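You operate a simulated robot arm through the tools that you are given. There is no shell and no other tool. Be economical: measure what you need, move in short steps, check, and stop when the job is done.

The job below is to be done with a simulated robot arm. You get a single attempt, and the scene is never put back.

TASK
Flip the rocker to Closed, rack the yellow-band cup, turn the knob to 20 ml.
Fine: centre the slider before the cup comes out; spill nothing.

Only the result counts: the job must be done as asked and must still hold three seconds after the hand-in. Knocking over, shifting, dropping, spilling or breaking anything else fails it.

THE ROBOT
A 7-joint arm with a two-finger parallel gripper, fixed in place. Base frame: the origin is at the foot of the arm, x ahead of it, y to its left, z up. Units: m, degrees, N and s.
Its first joint turns from -166.0 to 166.0 degrees. Payload 4.4 kg.
The TCP is the grasp point between the finger pads, 0.023 m short of the fingertips. In the tool frame z runs along the fingers and y along their closing line. Largest opening 0.094 m; finger width 0.038, thickness 0.01; the body of the gripper, 0.054 by 0.096 m, starts 0.039 m behind the TCP.
Orientation is that of the tool frame in the base frame, as a unit quaternion [w, x, y, z]. With the fingers straight down and closing along the base's y, the tool's x points along the base's -x, its y along +y and its z along -z.

THE INTERFACE
- The arm moves only by the tool drive_tool. Its argument "targets" is text: rows parted by semicolons, each of 7 numbers parted by spaces: the shift along the tool's x, y, z in m, then the turn, a rotation vector about the tool's x, y, z in degrees, then the opening, from 0 (shut) to 1 (fully open). In form: x y z ax ay az jaw; .... A call has 1 to 12 rows; each row shifts and turns the commanded pose from where the row before left it, along the tool's axes as they then stand. Rows are played at 5 a second. More than 0.05 m and 8.6 degrees between two rows, or a gripper value outside its range, and nothing of the call is played. Where a pose cannot be reached the arm comes as near as it can. A force on the tool above 40 N (or 10 N above the force at the start of the call, whichever is more), or a blocked arm, ends the call early, and 0.2 s more pass. The fingers move at their own pace (about 0.072 m/s each) and stop on an object; they squeeze with about 22 N. The grip force told is the motor's: it shows also when the fingers shut on nothing. Time passes only in rows, and 0.2 s behind the last, so rows that do not move let the fingers close. It gives the time, the measured TCP pose, the force on the tool (base axes), the opening and the grip force at its end, in the units of the frame above (readings bear some noise).
- Cameras (640 x 400 px; columns grow to the right, rows downward): "scene" is fixed at [0.2213, 0.4991, 1.3569]; the picture's right is [-0.18, -0.98, 0.00], its down [-0.43, 0.08, -0.90] and it looks along [0.88, -0.16, -0.44] (base axes); focal length 315 px, centre (320, 200). "wrist" rides on the gripper at [0.086, 0.016, -0.074] in the tool frame; the picture's right is [-0.18, 0.98, 0.00], its down [-0.58, -0.11, -0.81] and it looks along [-0.79, -0.15, 0.59] (tool axes); focal length 243 px, centre (320, 200). There is no depth. A picture from a camera that has moved, and an enlarged one, comes with that camera's place and axes in the base frame and with its lens.
- snapshot(camera): a new picture of that camera. The clock stands still meanwhile.
- close_up(camera, box): a new picture of the part [left, top, right, bottom] of that camera's present view, enlarged. The clock stands still meanwhile.
- job_done(): hands the job in; it is judged then, once.

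Work in short steps. Places have to be worked out from the pictures, the camera data and where the tool is seen: move nearer, look again, correct. Check each grasp and each placing, and mend what went wrong. You have 120 turns and 76 pictures in all, those below and enlarged ones among them. Open the gripper and draw the arm clear of the work before you hand the job in, unless the task says otherwise; then end with one line.

The tools are called after "Request:" as a command line: name --argument value ..., lists and objects as JSON in quotes. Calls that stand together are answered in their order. drive_tool: Moves the arm, as the interface text tells. Its arguments: {"type":"object","properties":{"targets":{"type":"string"}},"required":["targets"]} The other tools are called the same way: snapshot (camera) takes a picture; close_up (camera, box) takes an enlarged picture of a part of a camera's view; job_done () hands the job in.

At the start:

```text
time_s: 0.0
tcp_pos: [0.455, 0.4258, 1.23]
orientation: [0.0, 0.0, 1.0, 0.001]
ft_force: [-0.1, -0.5, 0.0]
opening: 0.0937
gripper_force: 0.0
```

scene: 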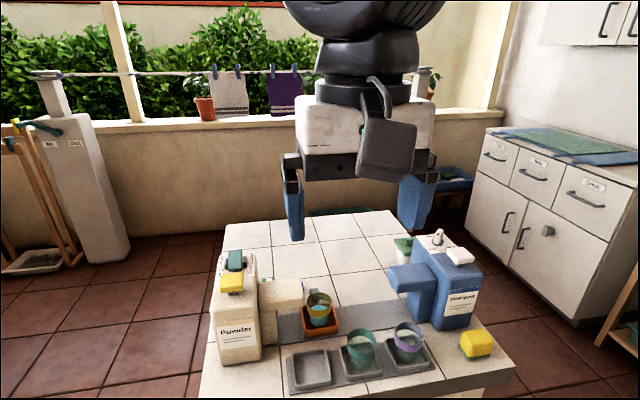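
wrist: 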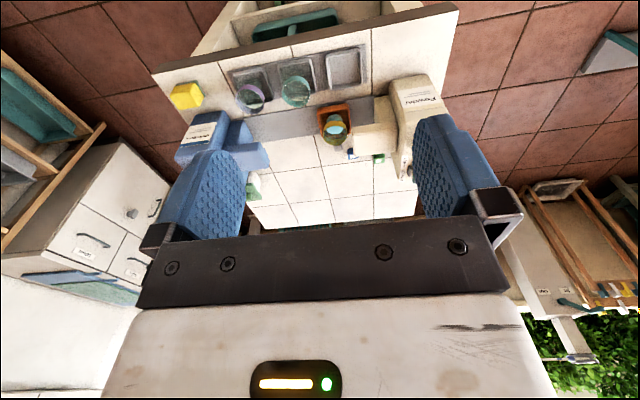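

I start by looking closer at the work area in the scene view.

Request:
close_up --camera "scene" --box '[200, 230, 360, 400]'

Request:
close_up --camera "scene" --box '[340, 220, 520, 400]'

Request:
close_up --camera "wrist" --box '[160, 20, 460, 220]'

```text
2.35 times, centred on (280, 315) of scene
camera zoom: at [0.2213, 0.4991, 1.3569], right [-0.18, -0.98, 0.0], down [-0.43, 0.08, -0.9], along [0.88, -0.16, -0.44], focal length 742 px, centre (414, -71)
```

zoom: 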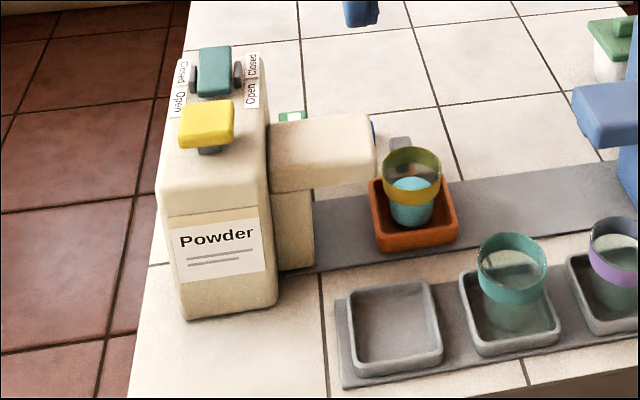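

```text
2.22 times, centred on (430, 310) of scene
camera zoom: at [0.2213, 0.4991, 1.3569], right [-0.18, -0.98, 0.0], down [-0.43, 0.08, -0.9], along [0.88, -0.16, -0.44], focal length 700 px, centre (76, -44)
```

zoom: 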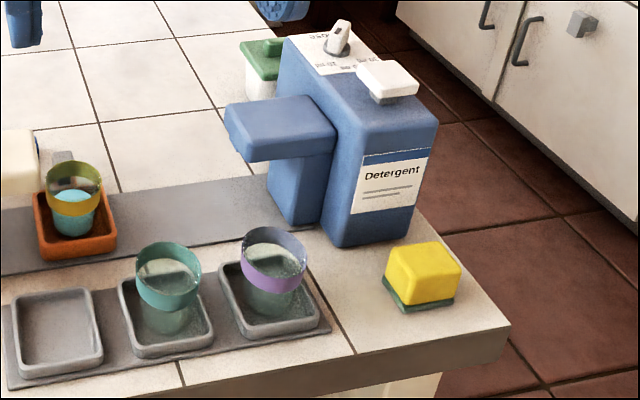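

```text
2.00 times, centred on (310, 120) of wrist
camera zoom: at [0.368, 0.4406, 1.3036], right [0.18, 0.98, 0.0], down [0.58, -0.11, 0.81], along [0.79, -0.15, -0.59], focal length 485 px, centre (340, 360)
```

zoom: 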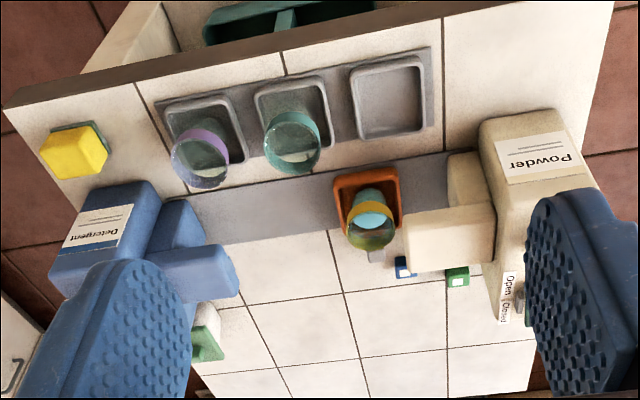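

I zoom further into the rocker, slider handle and knob for details.

Request:
close_up --camera "scene" --box '[205, 240, 275, 290]'

Request:
close_up --camera "scene" --box '[380, 220, 490, 300]'

Request:
close_up --camera "scene" --box '[260, 260, 400, 350]'

Request:
close_up --camera "wrist" --box '[300, 80, 440, 200]'

```text
8.00 times, centred on (240, 265) of scene
camera zoom: at [0.2213, 0.4991, 1.3569], right [-0.18, -0.98, 0.0], down [-0.43, 0.08, -0.9], along [0.88, -0.16, -0.44], focal length 2521 px, centre (960, -320)
```

zoom: 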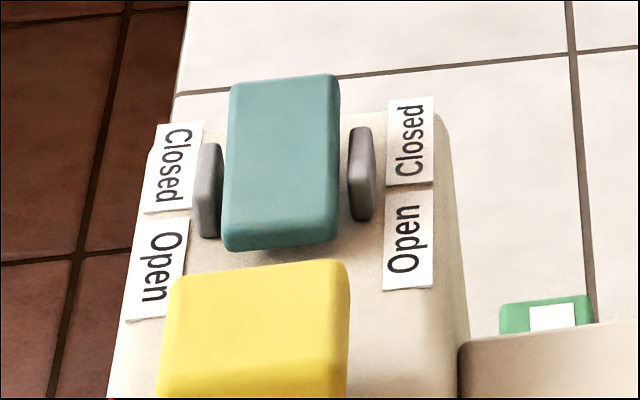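

```text
5.00 times, centred on (435, 260) of scene
camera zoom: at [0.2213, 0.4991, 1.3569], right [-0.18, -0.98, 0.0], down [-0.43, 0.08, -0.9], along [0.88, -0.16, -0.44], focal length 1576 px, centre (-255, -100)
```

zoom: 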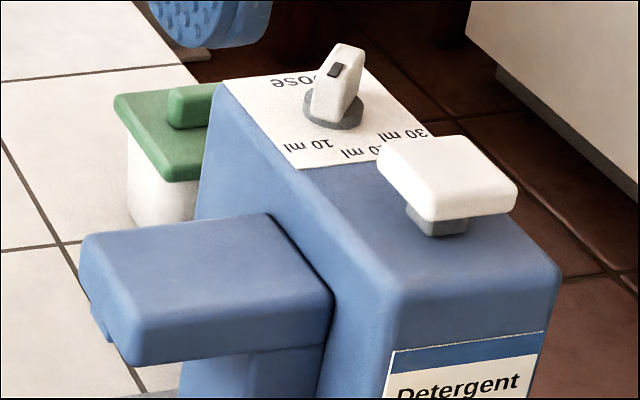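

```text
4.44 times, centred on (330, 305) of scene
camera zoom: at [0.2213, 0.4991, 1.3569], right [-0.18, -0.98, 0.0], down [-0.43, 0.08, -0.9], along [0.88, -0.16, -0.44], focal length 1400 px, centre (276, -267)
```

zoom: 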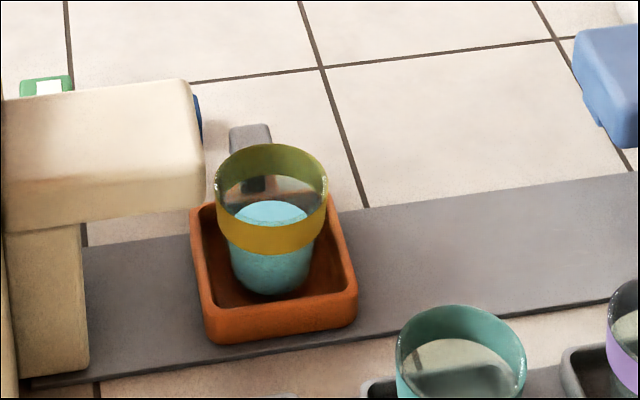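

```text
3.33 times, centred on (370, 140) of wrist
camera zoom: at [0.368, 0.4406, 1.3036], right [0.18, 0.98, 0.0], down [0.58, -0.11, 0.81], along [0.79, -0.15, -0.59], focal length 809 px, centre (153, 400)
```

zoom: 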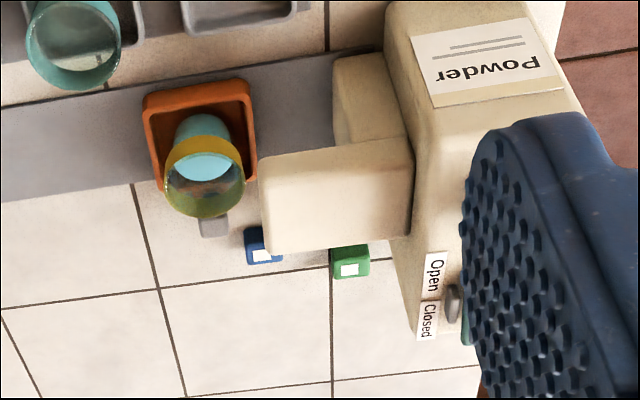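

The rocker seems at about (0.78, 0.577, 0.955). I move the tool closer, above the front of the powder box, to view rocker, slider and markers with the wrist camera.

Request:
drive_tool --targets "-0.03 0.012 0.02 0 0 0 1;-0.03 0.012 0.02 0 0 0 1;-0.03 0.012 0.02 0 0 0 1;-0.03 0.012 0.02 0 0 0 1;-0.03 0.012 0.02 0 0 0 1"

Request:
snapshot --camera "wrist"

```text
time_s: 1.2
tcp_pos: [0.6069, 0.4839, 1.127]
orientation: [0.0, 0.0, 1.0, 0.0]
ft_force: [-0.5, 0.2, 0.4]
opening: 0.094
gripper_force: 0.0
```

```text
66 pictures are left
camera wrist: at [0.5194, 0.4994, 1.2018], right [0.18, 0.98, 0.0], down [0.58, -0.11, 0.81], along [0.79, -0.15, -0.59], focal length 243 px, centre (320, 200)
```

wrist: 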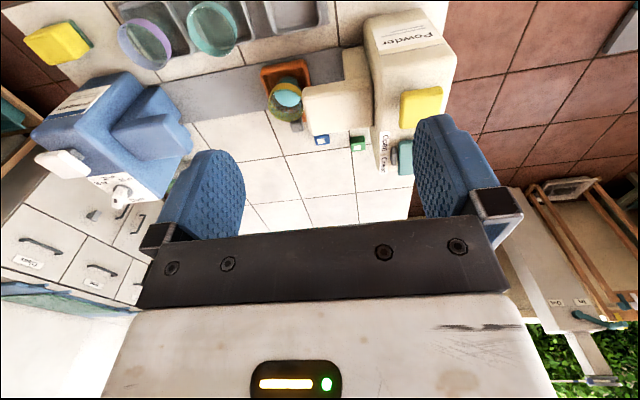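

Request:
close_up --camera "wrist" --box '[240, 60, 460, 200]'

Request:
close_up --camera "wrist" --box '[20, 110, 200, 230]'

Request:
snapshot --camera "scene"

```text
2.86 times, centred on (350, 130) of wrist
camera zoom: at [0.5194, 0.4994, 1.2018], right [0.18, 0.98, 0.0], down [0.58, -0.11, 0.81], along [0.79, -0.15, -0.59], focal length 693 px, centre (234, 400)
```

zoom: 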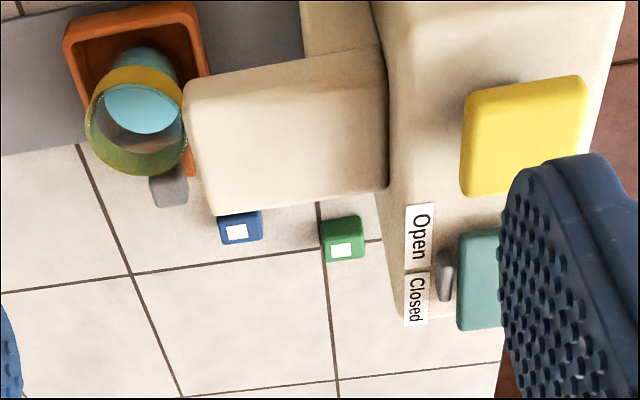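

```text
3.33 times, centred on (110, 170) of wrist
camera zoom: at [0.5194, 0.4994, 1.2018], right [0.18, 0.98, 0.0], down [0.58, -0.11, 0.81], along [0.79, -0.15, -0.59], focal length 809 px, centre (1020, 300)
```

zoom: 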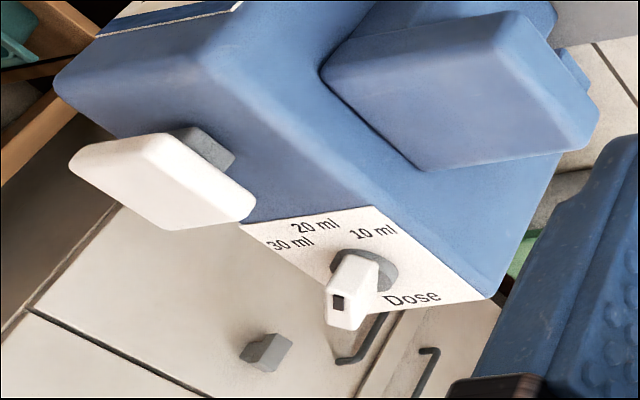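

```text
63 pictures are left
```

scene: 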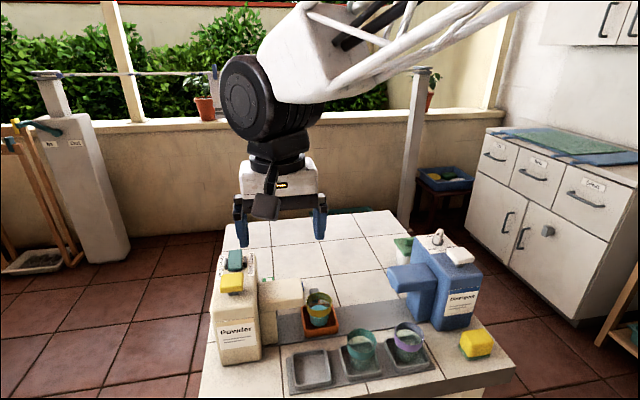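

I rotate the tool so the wrist camera looks toward +y, for a side view of rocker and slider.

Request:
drive_tool --targets "0 0 0 0 0 -8.2 1;0 0 0 0 0 -8.2 1;0 0 0 0 0 -8.2 1;0 0 0 0 0 -8.2 1;0 0 0 0 0 -8.2 1;0 0 0 0 0 -8.2 1;0 0 0 0 0 -8.2 1;0 0 0 0 0 -8.2 1;0 0 0 0 0 -8.2 1;0 0 0 0 0 -8.1 1;0 0 0 0 0 -8.1 1"

Request:
drive_tool --targets "0.02 -0.04 0 0 0 0 1;0.02 -0.04 0 0 0 0 1;0.02 -0.04 0.02 0 0 0 1;0 -0.04 0.03 0 0 0 1;0 -0.03 0.02 0 0 0 1"

Request:
snapshot --camera "wrist"

```text
time_s: 3.6
tcp_pos: [0.6051, 0.4855, 1.1292]
orientation: [0.0, 0.708, -0.706, 0.0]
ft_force: [-0.1, -0.5, -0.2]
opening: 0.094
gripper_force: 0.1
```

```text
time_s: 4.8
tcp_pos: [0.7918, 0.4241, 1.0614]
orientation: [0.0, 0.707, -0.707, 0.0]
ft_force: [0.4, 0.4, 0.3]
opening: 0.094
gripper_force: 0.0
```

```text
62 pictures are left
camera wrist: at [0.7763, 0.3373, 1.1358], right [-0.98, 0.18, 0.0], down [0.11, 0.58, 0.81], along [0.15, 0.79, -0.59], focal length 243 px, centre (320, 200)
```

wrist: 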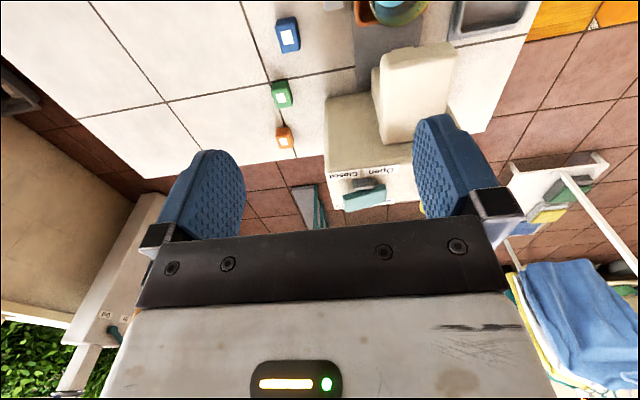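

Request:
close_up --camera "wrist" --box '[300, 140, 440, 230]'

Request:
close_up --camera "wrist" --box '[260, 0, 460, 130]'

```text
4.44 times, centred on (370, 185) of wrist
camera zoom: at [0.7763, 0.3373, 1.1358], right [-0.98, 0.18, 0.0], down [0.11, 0.58, 0.81], along [0.15, 0.79, -0.59], focal length 1078 px, centre (98, 267)
```

zoom: 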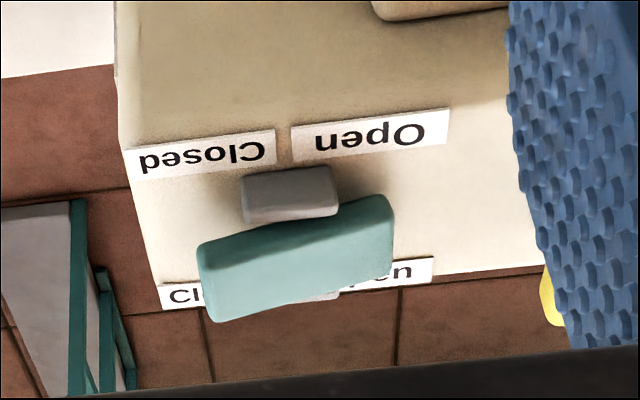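

```text
3.08 times, centred on (360, 65) of wrist
camera zoom: at [0.7763, 0.3373, 1.1358], right [-0.98, 0.18, 0.0], down [0.11, 0.58, 0.81], along [0.15, 0.79, -0.59], focal length 746 px, centre (197, 615)
```

zoom: 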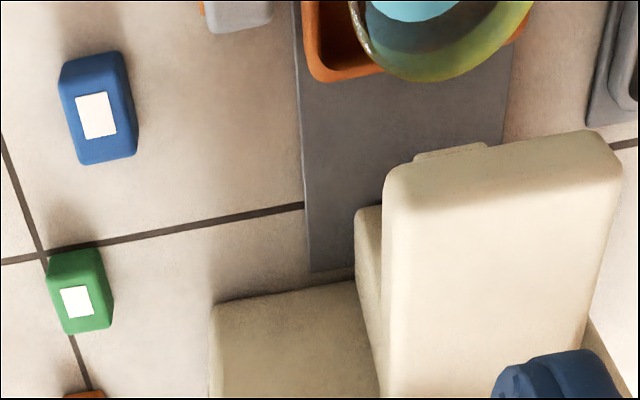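

The rocker's Closed (far) end is raised at about (0.79, 0.574, 0.97), so it must be pressed down. I shut the fingers and move above it.

Request:
drive_tool --targets "-0.03 0 0 0 0 0 0;-0.03 0 0 0 0 0 0;-0.03 0 0 0 0 0 0;-0.03 0 0 0 0 0 0;-0.03 0.002 0.02 0 0 0 0;0 0 0 0 0 0 0"

Request:
close_up --camera "scene" --box '[190, 180, 310, 300]'

Request:
snapshot --camera "wrist"

```text
time_s: 6.2
tcp_pos: [0.7902, 0.5738, 1.0397]
orientation: [0.001, -0.706, 0.708, 0.0]
ft_force: [-0.9, -0.5, -0.1]
opening: 0.0002
gripper_force: 21.7
```

```text
3.33 times, centred on (250, 240) of scene
camera zoom: at [0.2213, 0.4991, 1.3569], right [-0.18, -0.98, 0.0], down [-0.43, 0.08, -0.9], along [0.88, -0.16, -0.44], focal length 1050 px, centre (553, 67)
```

zoom: 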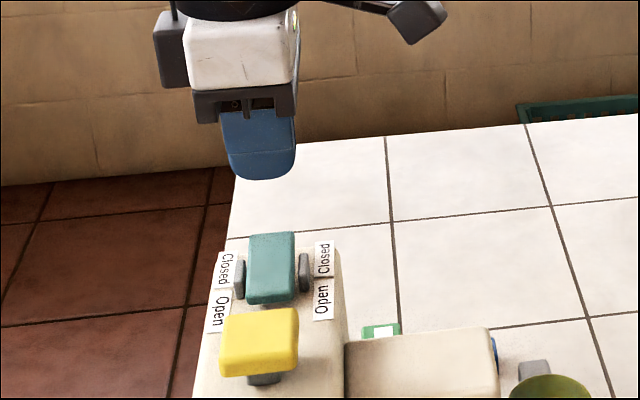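

```text
58 pictures are left
camera wrist: at [0.7736, 0.4862, 1.1147], right [-0.98, 0.18, 0.0], down [0.11, 0.58, 0.81], along [0.15, 0.79, -0.59], focal length 243 px, centre (320, 200)
```

wrist: 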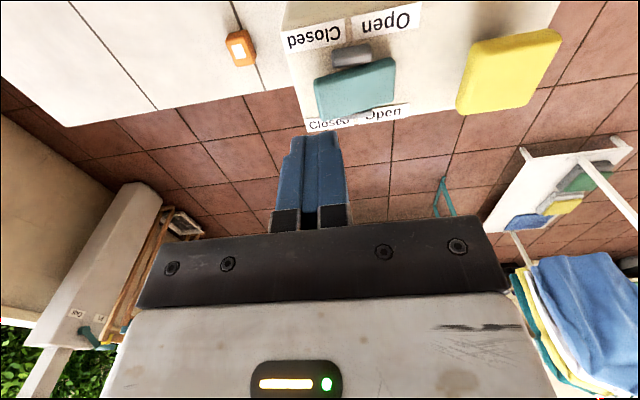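

Fingertips are above the Closed end. I press down in steps.

Request:
drive_tool --targets "0 0.003 0.02 0 0 0 0;0 0 0.02 0 0 0 0;0 0 0.006 0 0 0 0;0 0 0.006 0 0 0 0;0 0 0.004 0 0 0 0;0 0 0.004 0 0 0 0;0 0 0.004 0 0 0 0"

Request:
close_up --camera "wrist" --box '[240, 10, 460, 150]'

```text
time_s: 7.4
tcp_pos: [0.7902, 0.5744, 0.9884]
orientation: [-0.003, 0.708, -0.707, 0.001]
ft_force: [3.9, 2.2, 5.0]
opening: 0.0
gripper_force: 21.6
stopped in row 6: the force on the tool passed its limit (the readings are from after the stop); the commanded pose is now the measured one
```

```text
2.86 times, centred on (350, 80) of wrist
camera zoom: at [0.774, 0.488, 1.0635], right [-0.98, 0.18, 0.0], down [0.1, 0.58, 0.81], along [0.15, 0.79, -0.59], focal length 693 px, centre (234, 543)
```

zoom: 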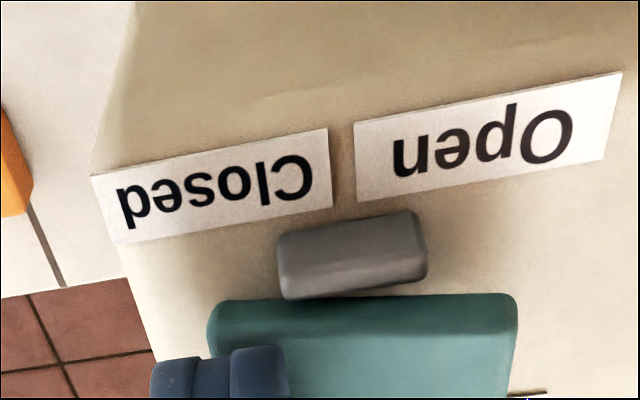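

Force limit reached at tip z≈0.965. I back off and look whether the rocker flipped.

Request:
drive_tool --targets "0 0 -0.02 0 0 0 0;0 0 -0.025 0 0 0 0"

Request:
close_up --camera "wrist" --box '[260, 0, 460, 140]'

Request:
close_up --camera "scene" --box '[205, 240, 275, 290]'

```text
time_s: 8.0
tcp_pos: [0.7911, 0.5734, 1.0327]
orientation: [0.002, -0.707, 0.707, 0.0]
ft_force: [-0.2, -0.3, -0.8]
opening: 0.0
gripper_force: 22.1
```

```text
2.86 times, centred on (360, 70) of wrist
camera zoom: at [0.7739, 0.4875, 1.1069], right [-0.98, 0.18, 0.0], down [0.11, 0.58, 0.81], along [0.15, 0.79, -0.59], focal length 693 px, centre (206, 571)
```

zoom: 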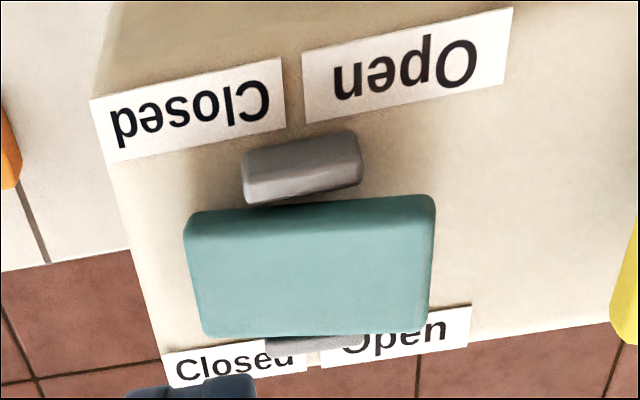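

```text
8.00 times, centred on (240, 265) of scene
camera zoom: at [0.2213, 0.4991, 1.3569], right [-0.18, -0.98, 0.0], down [-0.43, 0.08, -0.9], along [0.88, -0.16, -0.44], focal length 2521 px, centre (960, -320)
```

zoom: 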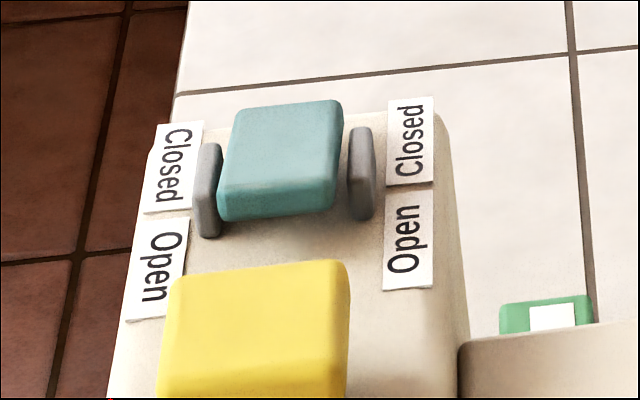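

The rocker now shows Closed down. Next I retreat, turn the tool back, and look at the slider track from the front.

Request:
drive_tool --targets "0.02 0.03 -0.04 0 0 0 1;0.03 0.04 -0.03 0 0 0 1;0.04 0.04 0 0 0 0 1;0.04 0.04 0 0 0 0 1;0.04 0.04 0 0 0 0 1;0.03 0.04 0 0 0 0 1;0 0.04 0 0 0 0 1;0 0.03 0 0 0 0 1"

Request:
drive_tool --targets "0 0 0 0 0 8.2 1;0 0 0 0 0 8.2 1;0 0 0 0 0 8.2 1;0 0 0 0 0 8.2 1;0 0 0 0 0 8.2 1;0 0 0 0 0 8.2 1;0 0 0 0 0 8.2 1;0 0 0 0 0 8.2 1;0 0 0 0 0 8.2 1;0 0 0 0 0 8.1 1;0 0 0 0 0 8.1 1"

Request:
snapshot --camera "wrist"

```text
refused: row 1 steps farther than a row can; nothing moved
```

```text
time_s: 10.4
tcp_pos: [0.7907, 0.5743, 1.0335]
orientation: [0.002, 0.0, 1.0, 0.001]
ft_force: [0.5, 0.2, 0.4]
opening: 0.094
gripper_force: 0.1
```

```text
54 pictures are left
camera wrist: at [0.7036, 0.5901, 1.1076], right [0.19, 0.98, 0.0], down [0.58, -0.11, 0.81], along [0.79, -0.15, -0.59], focal length 243 px, centre (320, 200)
```

wrist: 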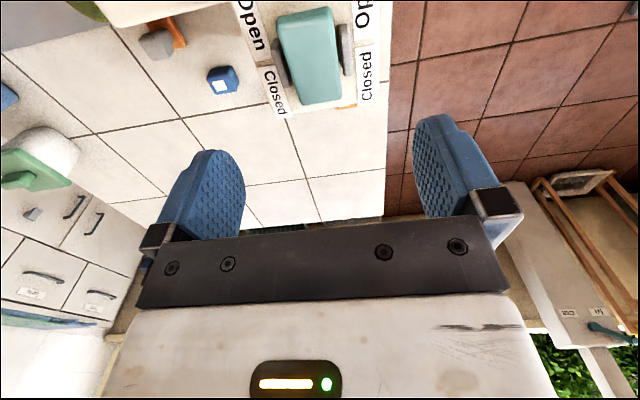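

The first call was refused but the turn in place was done safely. Now I retreat to view the track from the front.

Request:
drive_tool --targets "0.03 -0.022 -0.02 0 0 0 1;0.034 -0.022 -0.02 0 0 0 1;0.034 -0.022 -0.02 0 0 0 1;0.034 -0.022 -0.02 0 0 0 1;0.034 -0.022 -0.01 0 0 0 1;0.034 -0.022 0 0 0 0 1;0.034 -0.022 0 0 0 0 1;0.034 -0.022 0 0 0 0 1;0.034 -0.022 0 0 0 0 1;0.034 -0.022 0 0 0 0 1"

Request:
close_up --camera "wrist" --box '[120, 0, 480, 225]'

```text
time_s: 12.6
tcp_pos: [0.4534, 0.3542, 1.1196]
orientation: [0.001, 0.0, 1.0, 0.001]
ft_force: [-0.9, -0.2, 0.8]
opening: 0.0941
gripper_force: 0.1
```

```text
1.78 times, centred on (300, 112) of wrist
camera zoom: at [0.3659, 0.3699, 1.1944], right [0.18, 0.98, 0.0], down [0.58, -0.11, 0.81], along [0.79, -0.15, -0.59], focal length 431 px, centre (356, 356)
```

zoom: 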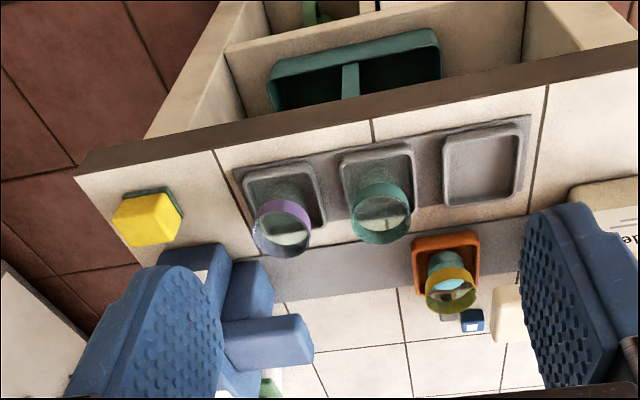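

Fingers hide parts; I shift forward over the track with a slight pitch to look straight down at it.

Request:
drive_tool --targets "-0.04 -0.002 0 0 0 0 1;-0.04 -0.002 0 0 0 0 1;-0.04 -0.002 0 0 0 0 1;-0.04 -0.002 0 0 0 0 1;-0.04 -0.002 0 0 0 0 1;-0.04 -0.002 0 0 0 0 1;-0.04 0 0 0 0 0 1;-0.04 0 0 0 0 0 1;0 0 0 0 8 0 1;0 0 0 0 8 0 1"

Request:
snapshot --camera "wrist"

```text
time_s: 14.8
tcp_pos: [0.7747, 0.3419, 1.1255]
orientation: [-0.137, 0.001, 0.991, 0.002]
ft_force: [-0.5, -0.3, 0.4]
opening: 0.0941
gripper_force: 0.0
```

```text
52 pictures are left
camera wrist: at [0.7106, 0.3581, 1.2208], right [0.18, 0.98, -0.05], down [0.78, -0.11, 0.62], along [0.6, -0.15, -0.79], focal length 243 px, centre (320, 200)
```

wrist: 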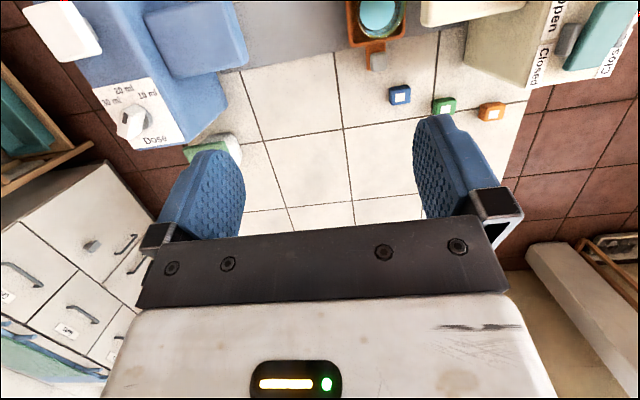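

Request:
drive_tool --targets "0.0385 0 0.011 0 0 0 1;0.0385 0 0.011 0 0 0 1;0.0385 0 0.011 0 0 0 1"

Request:
close_up --camera "wrist" --box '[100, 0, 500, 200]'

Request:
close_up --camera "wrist" --box '[310, 10, 430, 120]'

```text
time_s: 15.6
tcp_pos: [0.6529, 0.3458, 1.1212]
orientation: [-0.137, 0.0, 0.991, 0.001]
ft_force: [0.3, -0.3, -0.1]
opening: 0.0938
gripper_force: 0.1
```

```text
1.60 times, centred on (300, 100) of wrist
camera zoom: at [0.5894, 0.3611, 1.2157], right [0.18, 0.98, -0.05], down [0.78, -0.11, 0.62], along [0.6, -0.15, -0.79], focal length 388 px, centre (352, 360)
```

zoom: 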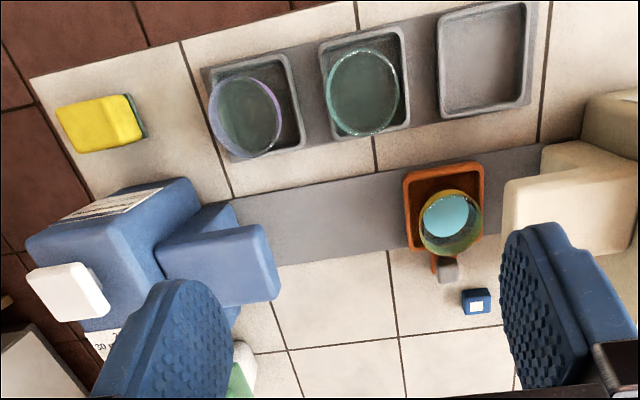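

```text
3.64 times, centred on (370, 65) of wrist
camera zoom: at [0.5894, 0.3611, 1.2157], right [0.18, 0.98, -0.05], down [0.78, -0.11, 0.62], along [0.6, -0.15, -0.79], focal length 882 px, centre (138, 691)
```

zoom: 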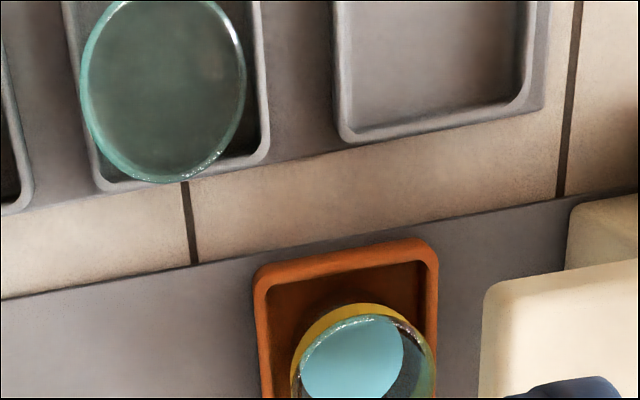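

Track ends at y≈0.501 and 0.201, so centre ≈0.35; the carriage is at y≈0.409 with a peg handle near (0.78, 0.41). I look closer at the handle.

Request:
close_up --camera "scene" --box '[290, 275, 350, 325]'

Request:
close_up --camera "wrist" --box '[340, 90, 430, 190]'

```text
8.00 times, centred on (320, 300) of scene
camera zoom: at [0.2213, 0.4991, 1.3569], right [-0.18, -0.98, 0.0], down [-0.43, 0.08, -0.9], along [0.88, -0.16, -0.44], focal length 2521 px, centre (320, -600)
```

zoom: 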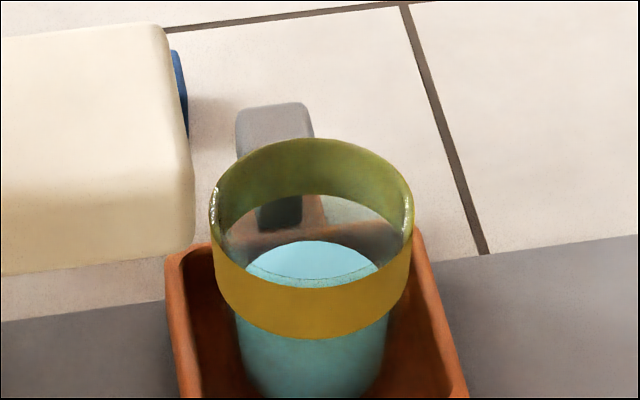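

```text
4.00 times, centred on (385, 140) of wrist
camera zoom: at [0.5894, 0.3611, 1.2157], right [0.18, 0.98, -0.05], down [0.78, -0.11, 0.62], along [0.6, -0.15, -0.79], focal length 970 px, centre (60, 440)
```

zoom: 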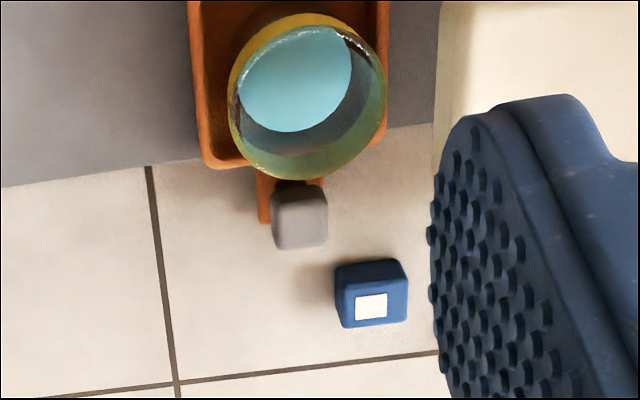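

Refined: cup rim centre (0.709, 0.410, 0.887), Ø≈0.052; handle peg top at (0.755, 0.410, 0.870), about 0.022 wide. I pitch the tool to 32° (body away from the cup) and approach above the peg.

Request:
drive_tool --targets "0 0 0 0 8 0 0.48;0 0 0 0 8 0 0.48;-0.0384 0.0128 0.0161 0 0 0 0.48;-0.0384 0.0128 0.0161 0 0 0 0.48;-0.0384 0.0128 0.0161 0 0 0 0.48;-0.0384 0.0128 0.0161 0 0 0 0.48;-0.0384 0.0128 0.0161 0 0 0 0.48"

Request:
snapshot --camera "wrist"

Request:
snapshot --camera "scene"

```text
time_s: 17.2
tcp_pos: [0.7743, 0.4086, 0.9556]
orientation: [-0.274, -0.001, 0.962, 0.001]
ft_force: [-0.9, 0.3, 0.2]
opening: 0.0453
gripper_force: 0.1
```

```text
47 pictures are left
camera wrist: at [0.7394, 0.4245, 1.0646], right [0.16, 0.98, -0.09], down [0.92, -0.11, 0.38], along [0.36, -0.15, -0.92], focal length 243 px, centre (320, 200)
```

wrist: 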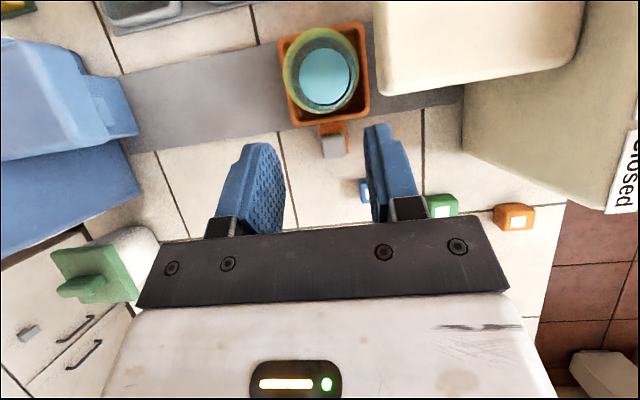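

```text
46 pictures are left
```

scene: 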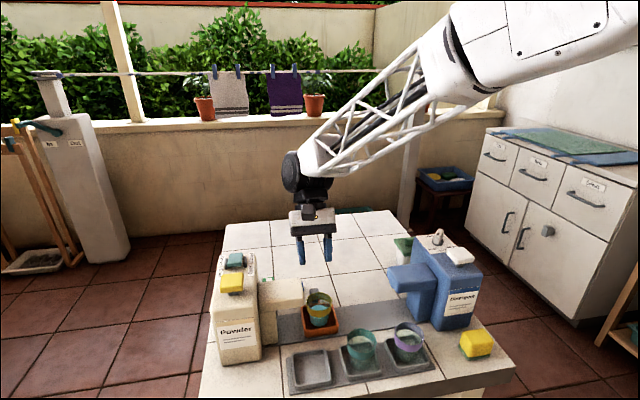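

Request:
close_up --camera "wrist" --box '[270, 100, 400, 200]'

```text
4.00 times, centred on (335, 150) of wrist
camera zoom: at [0.7394, 0.4245, 1.0646], right [0.16, 0.98, -0.09], down [0.92, -0.11, 0.38], along [0.36, -0.15, -0.92], focal length 970 px, centre (260, 400)
```

zoom: 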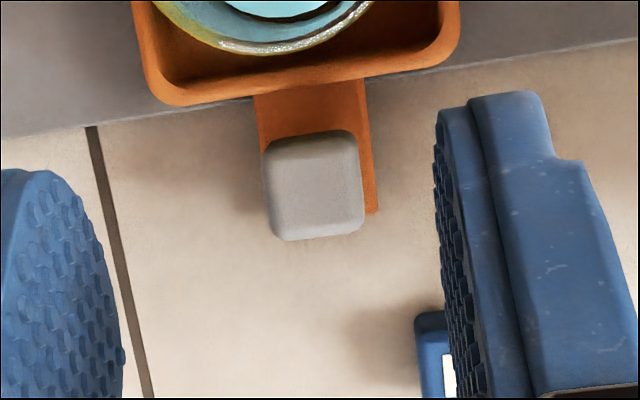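

The peg is at (0.774, 0.411), top ≈0.855. I descend to straddle it.

Request:
drive_tool --targets "-0.01625 0.0006 0.021 0 0 0 0.48;-0.01625 0.0006 0.021 0 0 0 0.48;-0.01625 0.0006 0.021 0 0 0 0.48;-0.01625 0.0006 0.021 0 0 0 0.48"

Request:
snapshot --camera "wrist"

Request:
close_up --camera "scene" --box '[260, 220, 400, 350]'

```text
time_s: 18.2
tcp_pos: [0.7855, 0.4076, 0.8477]
orientation: [-0.273, -0.001, 0.962, 0.001]
ft_force: [0.8, 0.2, 0.8]
opening: 0.0452
gripper_force: 0.1
```

```text
44 pictures are left
camera wrist: at [0.751, 0.4224, 0.9566], right [0.16, 0.98, -0.09], down [0.92, -0.11, 0.38], along [0.36, -0.15, -0.92], focal length 243 px, centre (320, 200)
```

wrist: 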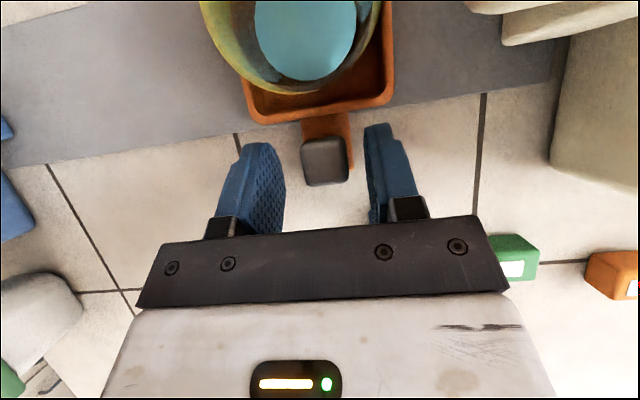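

```text
3.08 times, centred on (330, 285) of scene
camera zoom: at [0.2213, 0.4991, 1.3569], right [-0.18, -0.98, 0.0], down [-0.43, 0.08, -0.9], along [0.88, -0.16, -0.44], focal length 970 px, centre (289, -62)
```

zoom: 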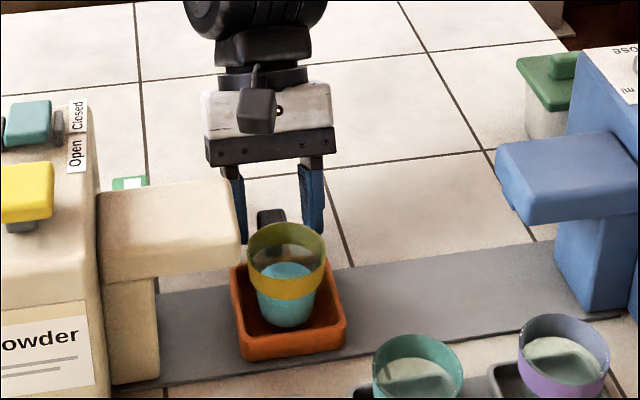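

The peg lies between the fingers. I centre by 2 mm and close.

Request:
drive_tool --targets "0 0.0024 0.004 0 0 0 0.4;0 0 0 0 0 0 0.3;0 0 0 0 0 0 0.15;0 0 0 0 0 0 0.15"

Request:
snapshot --camera "wrist"

```text
time_s: 19.2
tcp_pos: [0.7851, 0.4106, 0.8434]
orientation: [-0.273, 0.0, 0.962, 0.0]
ft_force: [-0.9, -0.5, -2.7]
opening: 0.0218
gripper_force: 44.9
```

```text
42 pictures are left
camera wrist: at [0.7495, 0.4259, 0.9527], right [0.16, 0.98, -0.1], down [0.92, -0.11, 0.38], along [0.36, -0.15, -0.92], focal length 243 px, centre (320, 200)
```

wrist: 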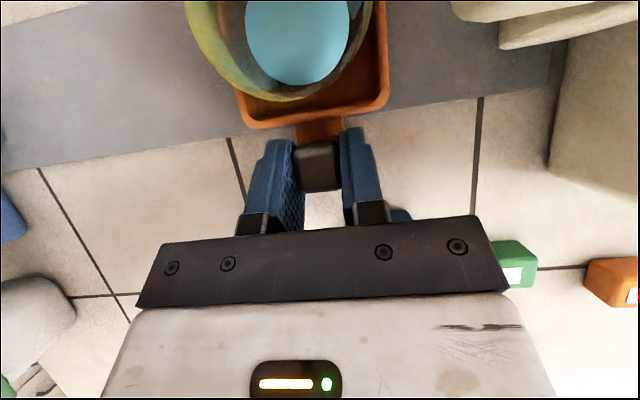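

Gripped (opening 0.0218) at y=0.4106. I slide gently toward y≈0.3505.

Request:
drive_tool --targets "0 -0.002 0 0 0 0 0.15;0 -0.004 0 0 0 0 0.15;0 -0.006 0 0 0 0 0.15;0 -0.008 0 0 0 0 0.15;0 -0.008 0 0 0 0 0.15;0 -0.008 0 0 0 0 0.15;0 -0.008 0 0 0 0 0.15;0 -0.007 0 0 0 0 0.15;0 -0.005 0 0 0 0 0.15;0 -0.003 0 0 0 0 0.15;0 -0.001 0 0 0 0 0.15;0 0 0 0 0 0 0.15"

Request:
snapshot --camera "scene"

```text
time_s: 21.8
tcp_pos: [0.7826, 0.3519, 0.8446]
orientation: [-0.275, 0.0, 0.962, 0.002]
ft_force: [-11.1, -0.7, 14.4]
opening: 0.0217
gripper_force: 45.3
```

```text
41 pictures are left
```

scene: 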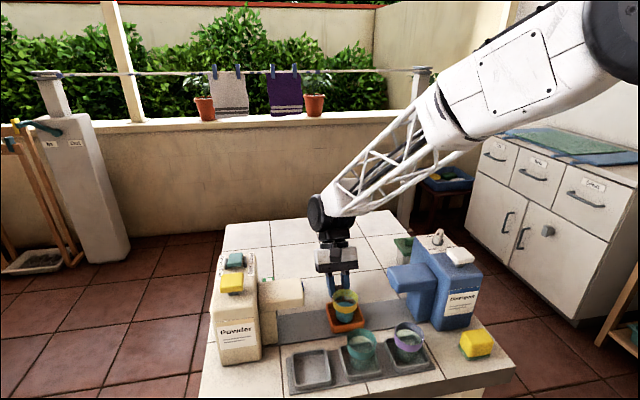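

The carriage followed to y≈0.352 with some residual force. I release and back off along the tool axis to verify centring.

Request:
drive_tool --targets "0 0 0 0 0 0 0.3;0 0 0 0 0 0 0.45;0 0 -0.02 0 0 0 0.45;0 0 -0.04 0 0 0 0.45;0 0 -0.04 0 0 0 0.45;0.03 0 -0.03 0 0 0 0.45;0.045 0 0 0 0 0 0.45;0.045 0 0 0 0 0 0.45;0.03 0.01 0 0 0 0 1;0 0 0 0 -8 0 1;0 0 0 0 -8 0 1"

Request:
snapshot --camera "wrist"

```text
time_s: 24.2
tcp_pos: [0.7246, 0.3615, 1.0327]
orientation: [-0.137, -0.001, 0.991, 0.001]
ft_force: [0.3, 0.0, 0.5]
opening: 0.0939
gripper_force: 0.1
```

```text
40 pictures are left
camera wrist: at [0.6616, 0.377, 1.1289], right [0.18, 0.98, -0.05], down [0.78, -0.11, 0.62], along [0.6, -0.15, -0.79], focal length 243 px, centre (320, 200)
```

wrist: 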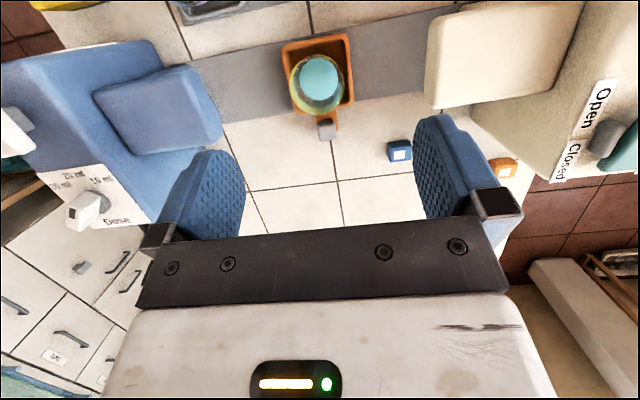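

Request:
drive_tool --targets "0.033 -0.004 -0.018 0 0 0 1;0.033 -0.004 -0.018 0 0 0 1;0.033 -0.004 -0.018 0 0 0 1;0 0 0 0 0 0 1"

Request:
close_up --camera "wrist" --box '[160, 0, 460, 150]'

Request:
close_up --camera "scene" --box '[240, 250, 440, 375]'

```text
time_s: 25.2
tcp_pos: [0.6438, 0.3503, 1.1152]
orientation: [-0.137, 0.0, 0.991, 0.0]
ft_force: [0.2, -0.4, 0.3]
opening: 0.0944
gripper_force: 0.1
```

```text
2.13 times, centred on (310, 75) of wrist
camera zoom: at [0.5788, 0.3656, 1.2113], right [0.18, 0.98, -0.05], down [0.78, -0.11, 0.62], along [0.6, -0.15, -0.79], focal length 518 px, centre (341, 467)
```

zoom: 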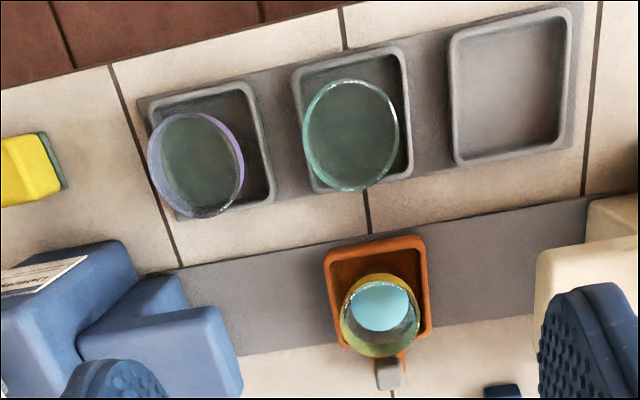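

```text
3.20 times, centred on (340, 312) of scene
camera zoom: at [0.2213, 0.4991, 1.3569], right [-0.18, -0.98, 0.0], down [-0.43, 0.08, -0.9], along [0.88, -0.16, -0.44], focal length 1008 px, centre (256, -160)
```

zoom: 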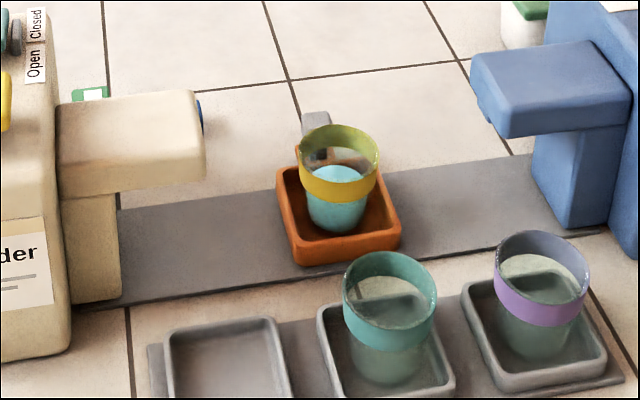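

The carriage centre measures y≈0.352, matching the track midpoint (0.351–0.352). Now I go vertical above the cup at (0.709, 0.352).

Request:
drive_tool --targets "0 0 0 0 -8 0 0.8;0 0 0 0 -7.8 0 0.8;-0.0163 0.0005 0.036 0 0 0 0.8;-0.0163 0.0005 0.036 0 0 0 0.8;-0.0163 0.0005 0.036 0 0 0 0.8;-0.0163 0 0.036 0 0 0 0.8;0 0 0 0 0 0 0.8"

Request:
snapshot --camera "wrist"

Request:
close_up --camera "scene" --box '[260, 200, 440, 350]'

```text
time_s: 26.8
tcp_pos: [0.7076, 0.3517, 0.9688]
orientation: [0.0, 0.0, 1.0, 0.0]
ft_force: [-0.4, 0.4, 0.2]
opening: 0.0751
gripper_force: 0.0
```

```text
37 pictures are left
camera wrist: at [0.6208, 0.3668, 1.0427], right [0.18, 0.98, 0.0], down [0.58, -0.11, 0.81], along [0.79, -0.15, -0.59], focal length 243 px, centre (320, 200)
```

wrist: 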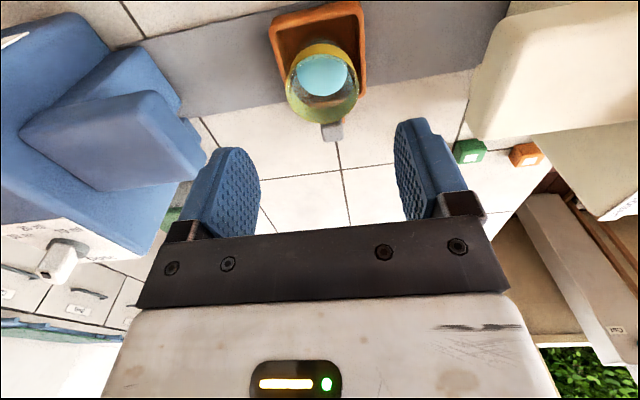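

```text
2.67 times, centred on (350, 275) of scene
camera zoom: at [0.2213, 0.4991, 1.3569], right [-0.18, -0.98, 0.0], down [-0.43, 0.08, -0.9], along [0.88, -0.16, -0.44], focal length 840 px, centre (240, 0)
```

zoom: 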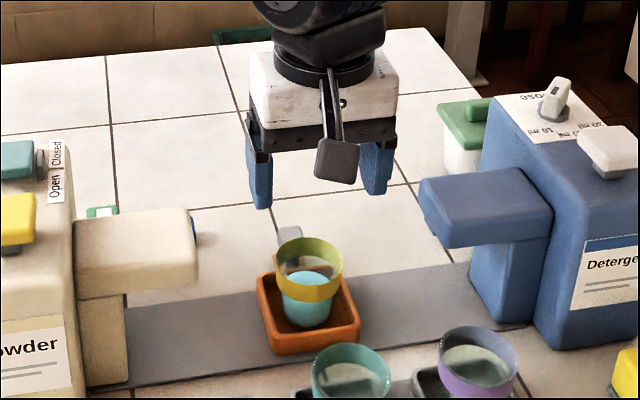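

The cup is centred between the fingers. I descend most of the way, then check.

Request:
drive_tool --targets "0.001 0 0.03 0 0 0 0.8;0 0 0.03 0 0 0 0.8;0 0 0.015 0 0 0 0.8;0 0 0.01 0 0 0 0.8;0 0 0.01 0 0 0 0.8;0 0 0 0 0 0 0.8"

Request:
snapshot --camera "wrist"

Request:
close_up --camera "scene" --box '[290, 240, 420, 350]'

```text
time_s: 28.2
tcp_pos: [0.7077, 0.3518, 0.8715]
orientation: [0.0, 0.001, 1.0, 0.0]
ft_force: [0.2, 0.2, -0.4]
opening: 0.0752
gripper_force: 0.0
```

```text
35 pictures are left
camera wrist: at [0.6201, 0.3682, 0.9473], right [0.18, 0.98, 0.0], down [0.58, -0.11, 0.81], along [0.79, -0.15, -0.59], focal length 243 px, centre (320, 200)
```

wrist: 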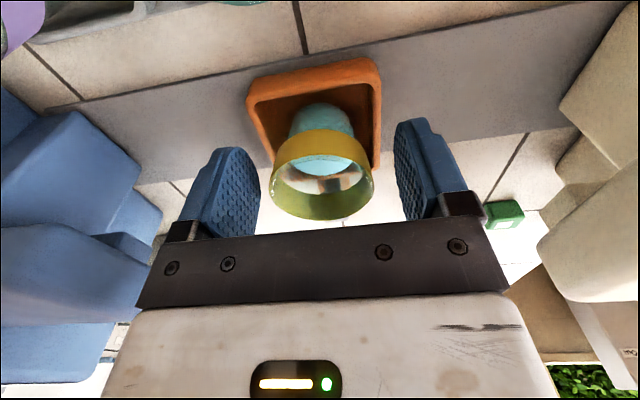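

```text
3.64 times, centred on (355, 295) of scene
camera zoom: at [0.2213, 0.4991, 1.3569], right [-0.18, -0.98, 0.0], down [-0.43, 0.08, -0.9], along [0.88, -0.16, -0.44], focal length 1146 px, centre (193, -146)
```

zoom: 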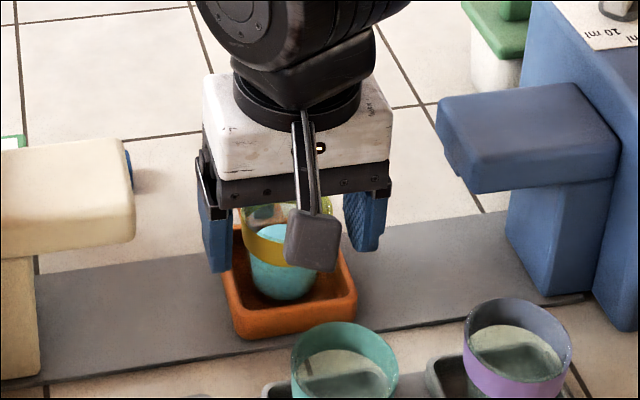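

Fingers straddle the band. I close gently.

Request:
drive_tool --targets "0 0 0 0 0 0 0.65;0 0 0 0 0 0 0.55;0 0 0 0 0 0 0.48;0 0 0 0 0 0 0.45;0 0 0 0 0 0 0.45"

Request:
snapshot --camera "wrist"

```text
time_s: 29.4
tcp_pos: [0.7073, 0.3536, 0.8728]
orientation: [0.0, 0.0, 1.0, 0.0]
ft_force: [-0.8, 0.0, 0.0]
opening: 0.0528
gripper_force: 21.6
```

```text
33 pictures are left
camera wrist: at [0.6201, 0.3682, 0.9474], right [0.18, 0.98, 0.0], down [0.58, -0.11, 0.81], along [0.79, -0.15, -0.59], focal length 243 px, centre (320, 200)
```

wrist: 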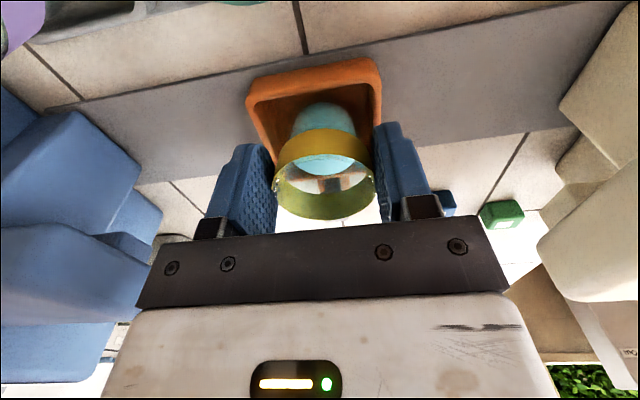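

Held at 0.0528. I lift gently by 8 cm.

Request:
drive_tool --targets "0 0 -0.002 0 0 0 0.42;0 0 -0.004 0 0 0 0.42;0 0 -0.008 0 0 0 0.42;0 0 -0.01 0 0 0 0.42;0 0 -0.012 0 0 0 0.42;0 0 -0.012 0 0 0 0.42;0 0 -0.012 0 0 0 0.42;0 0 -0.01 0 0 0 0.42;0 0 -0.006 0 0 0 0.42;0 0 -0.003 0 0 0 0.42;0 0 0 0 0 0 0.42"

Request:
snapshot --camera "scene"

```text
time_s: 31.8
tcp_pos: [0.7085, 0.3502, 0.9539]
orientation: [0.0, 0.0, 1.0, 0.001]
ft_force: [-0.6, -0.2, 0.6]
opening: 0.0394
gripper_force: 0.0
```

```text
32 pictures are left
```

scene: 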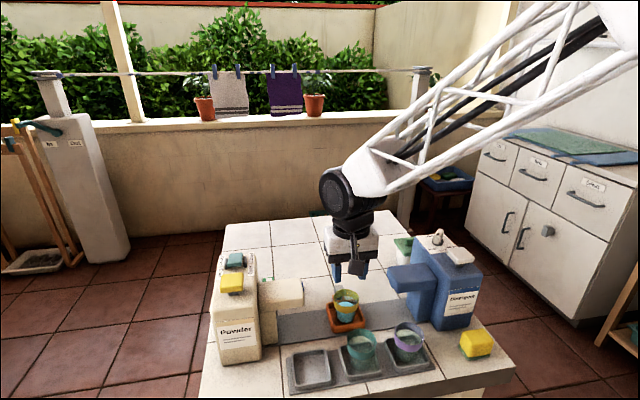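

The fingers slipped off; the cup stayed in the carriage. I check its state.

Request:
close_up --camera "scene" --box '[290, 250, 410, 350]'

Request:
close_up --camera "wrist" --box '[240, 0, 400, 150]'

```text
4.00 times, centred on (350, 300) of scene
camera zoom: at [0.2213, 0.4991, 1.3569], right [-0.18, -0.98, 0.0], down [-0.43, 0.08, -0.9], along [0.88, -0.16, -0.44], focal length 1260 px, centre (200, -200)
```

zoom: 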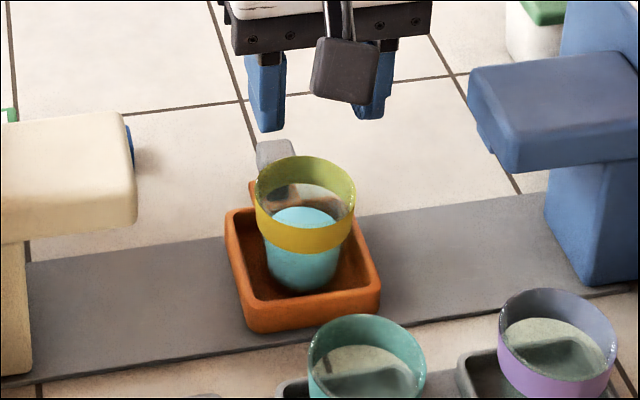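

```text
2.67 times, centred on (320, 75) of wrist
camera zoom: at [0.6209, 0.3664, 1.0284], right [0.18, 0.98, 0.0], down [0.58, -0.11, 0.81], along [0.79, -0.15, -0.59], focal length 647 px, centre (320, 533)
```

zoom: 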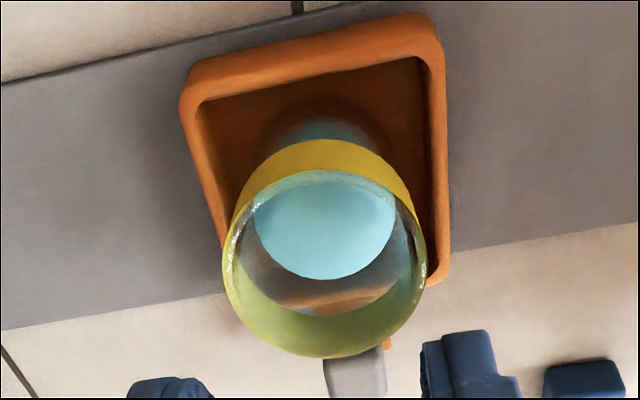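

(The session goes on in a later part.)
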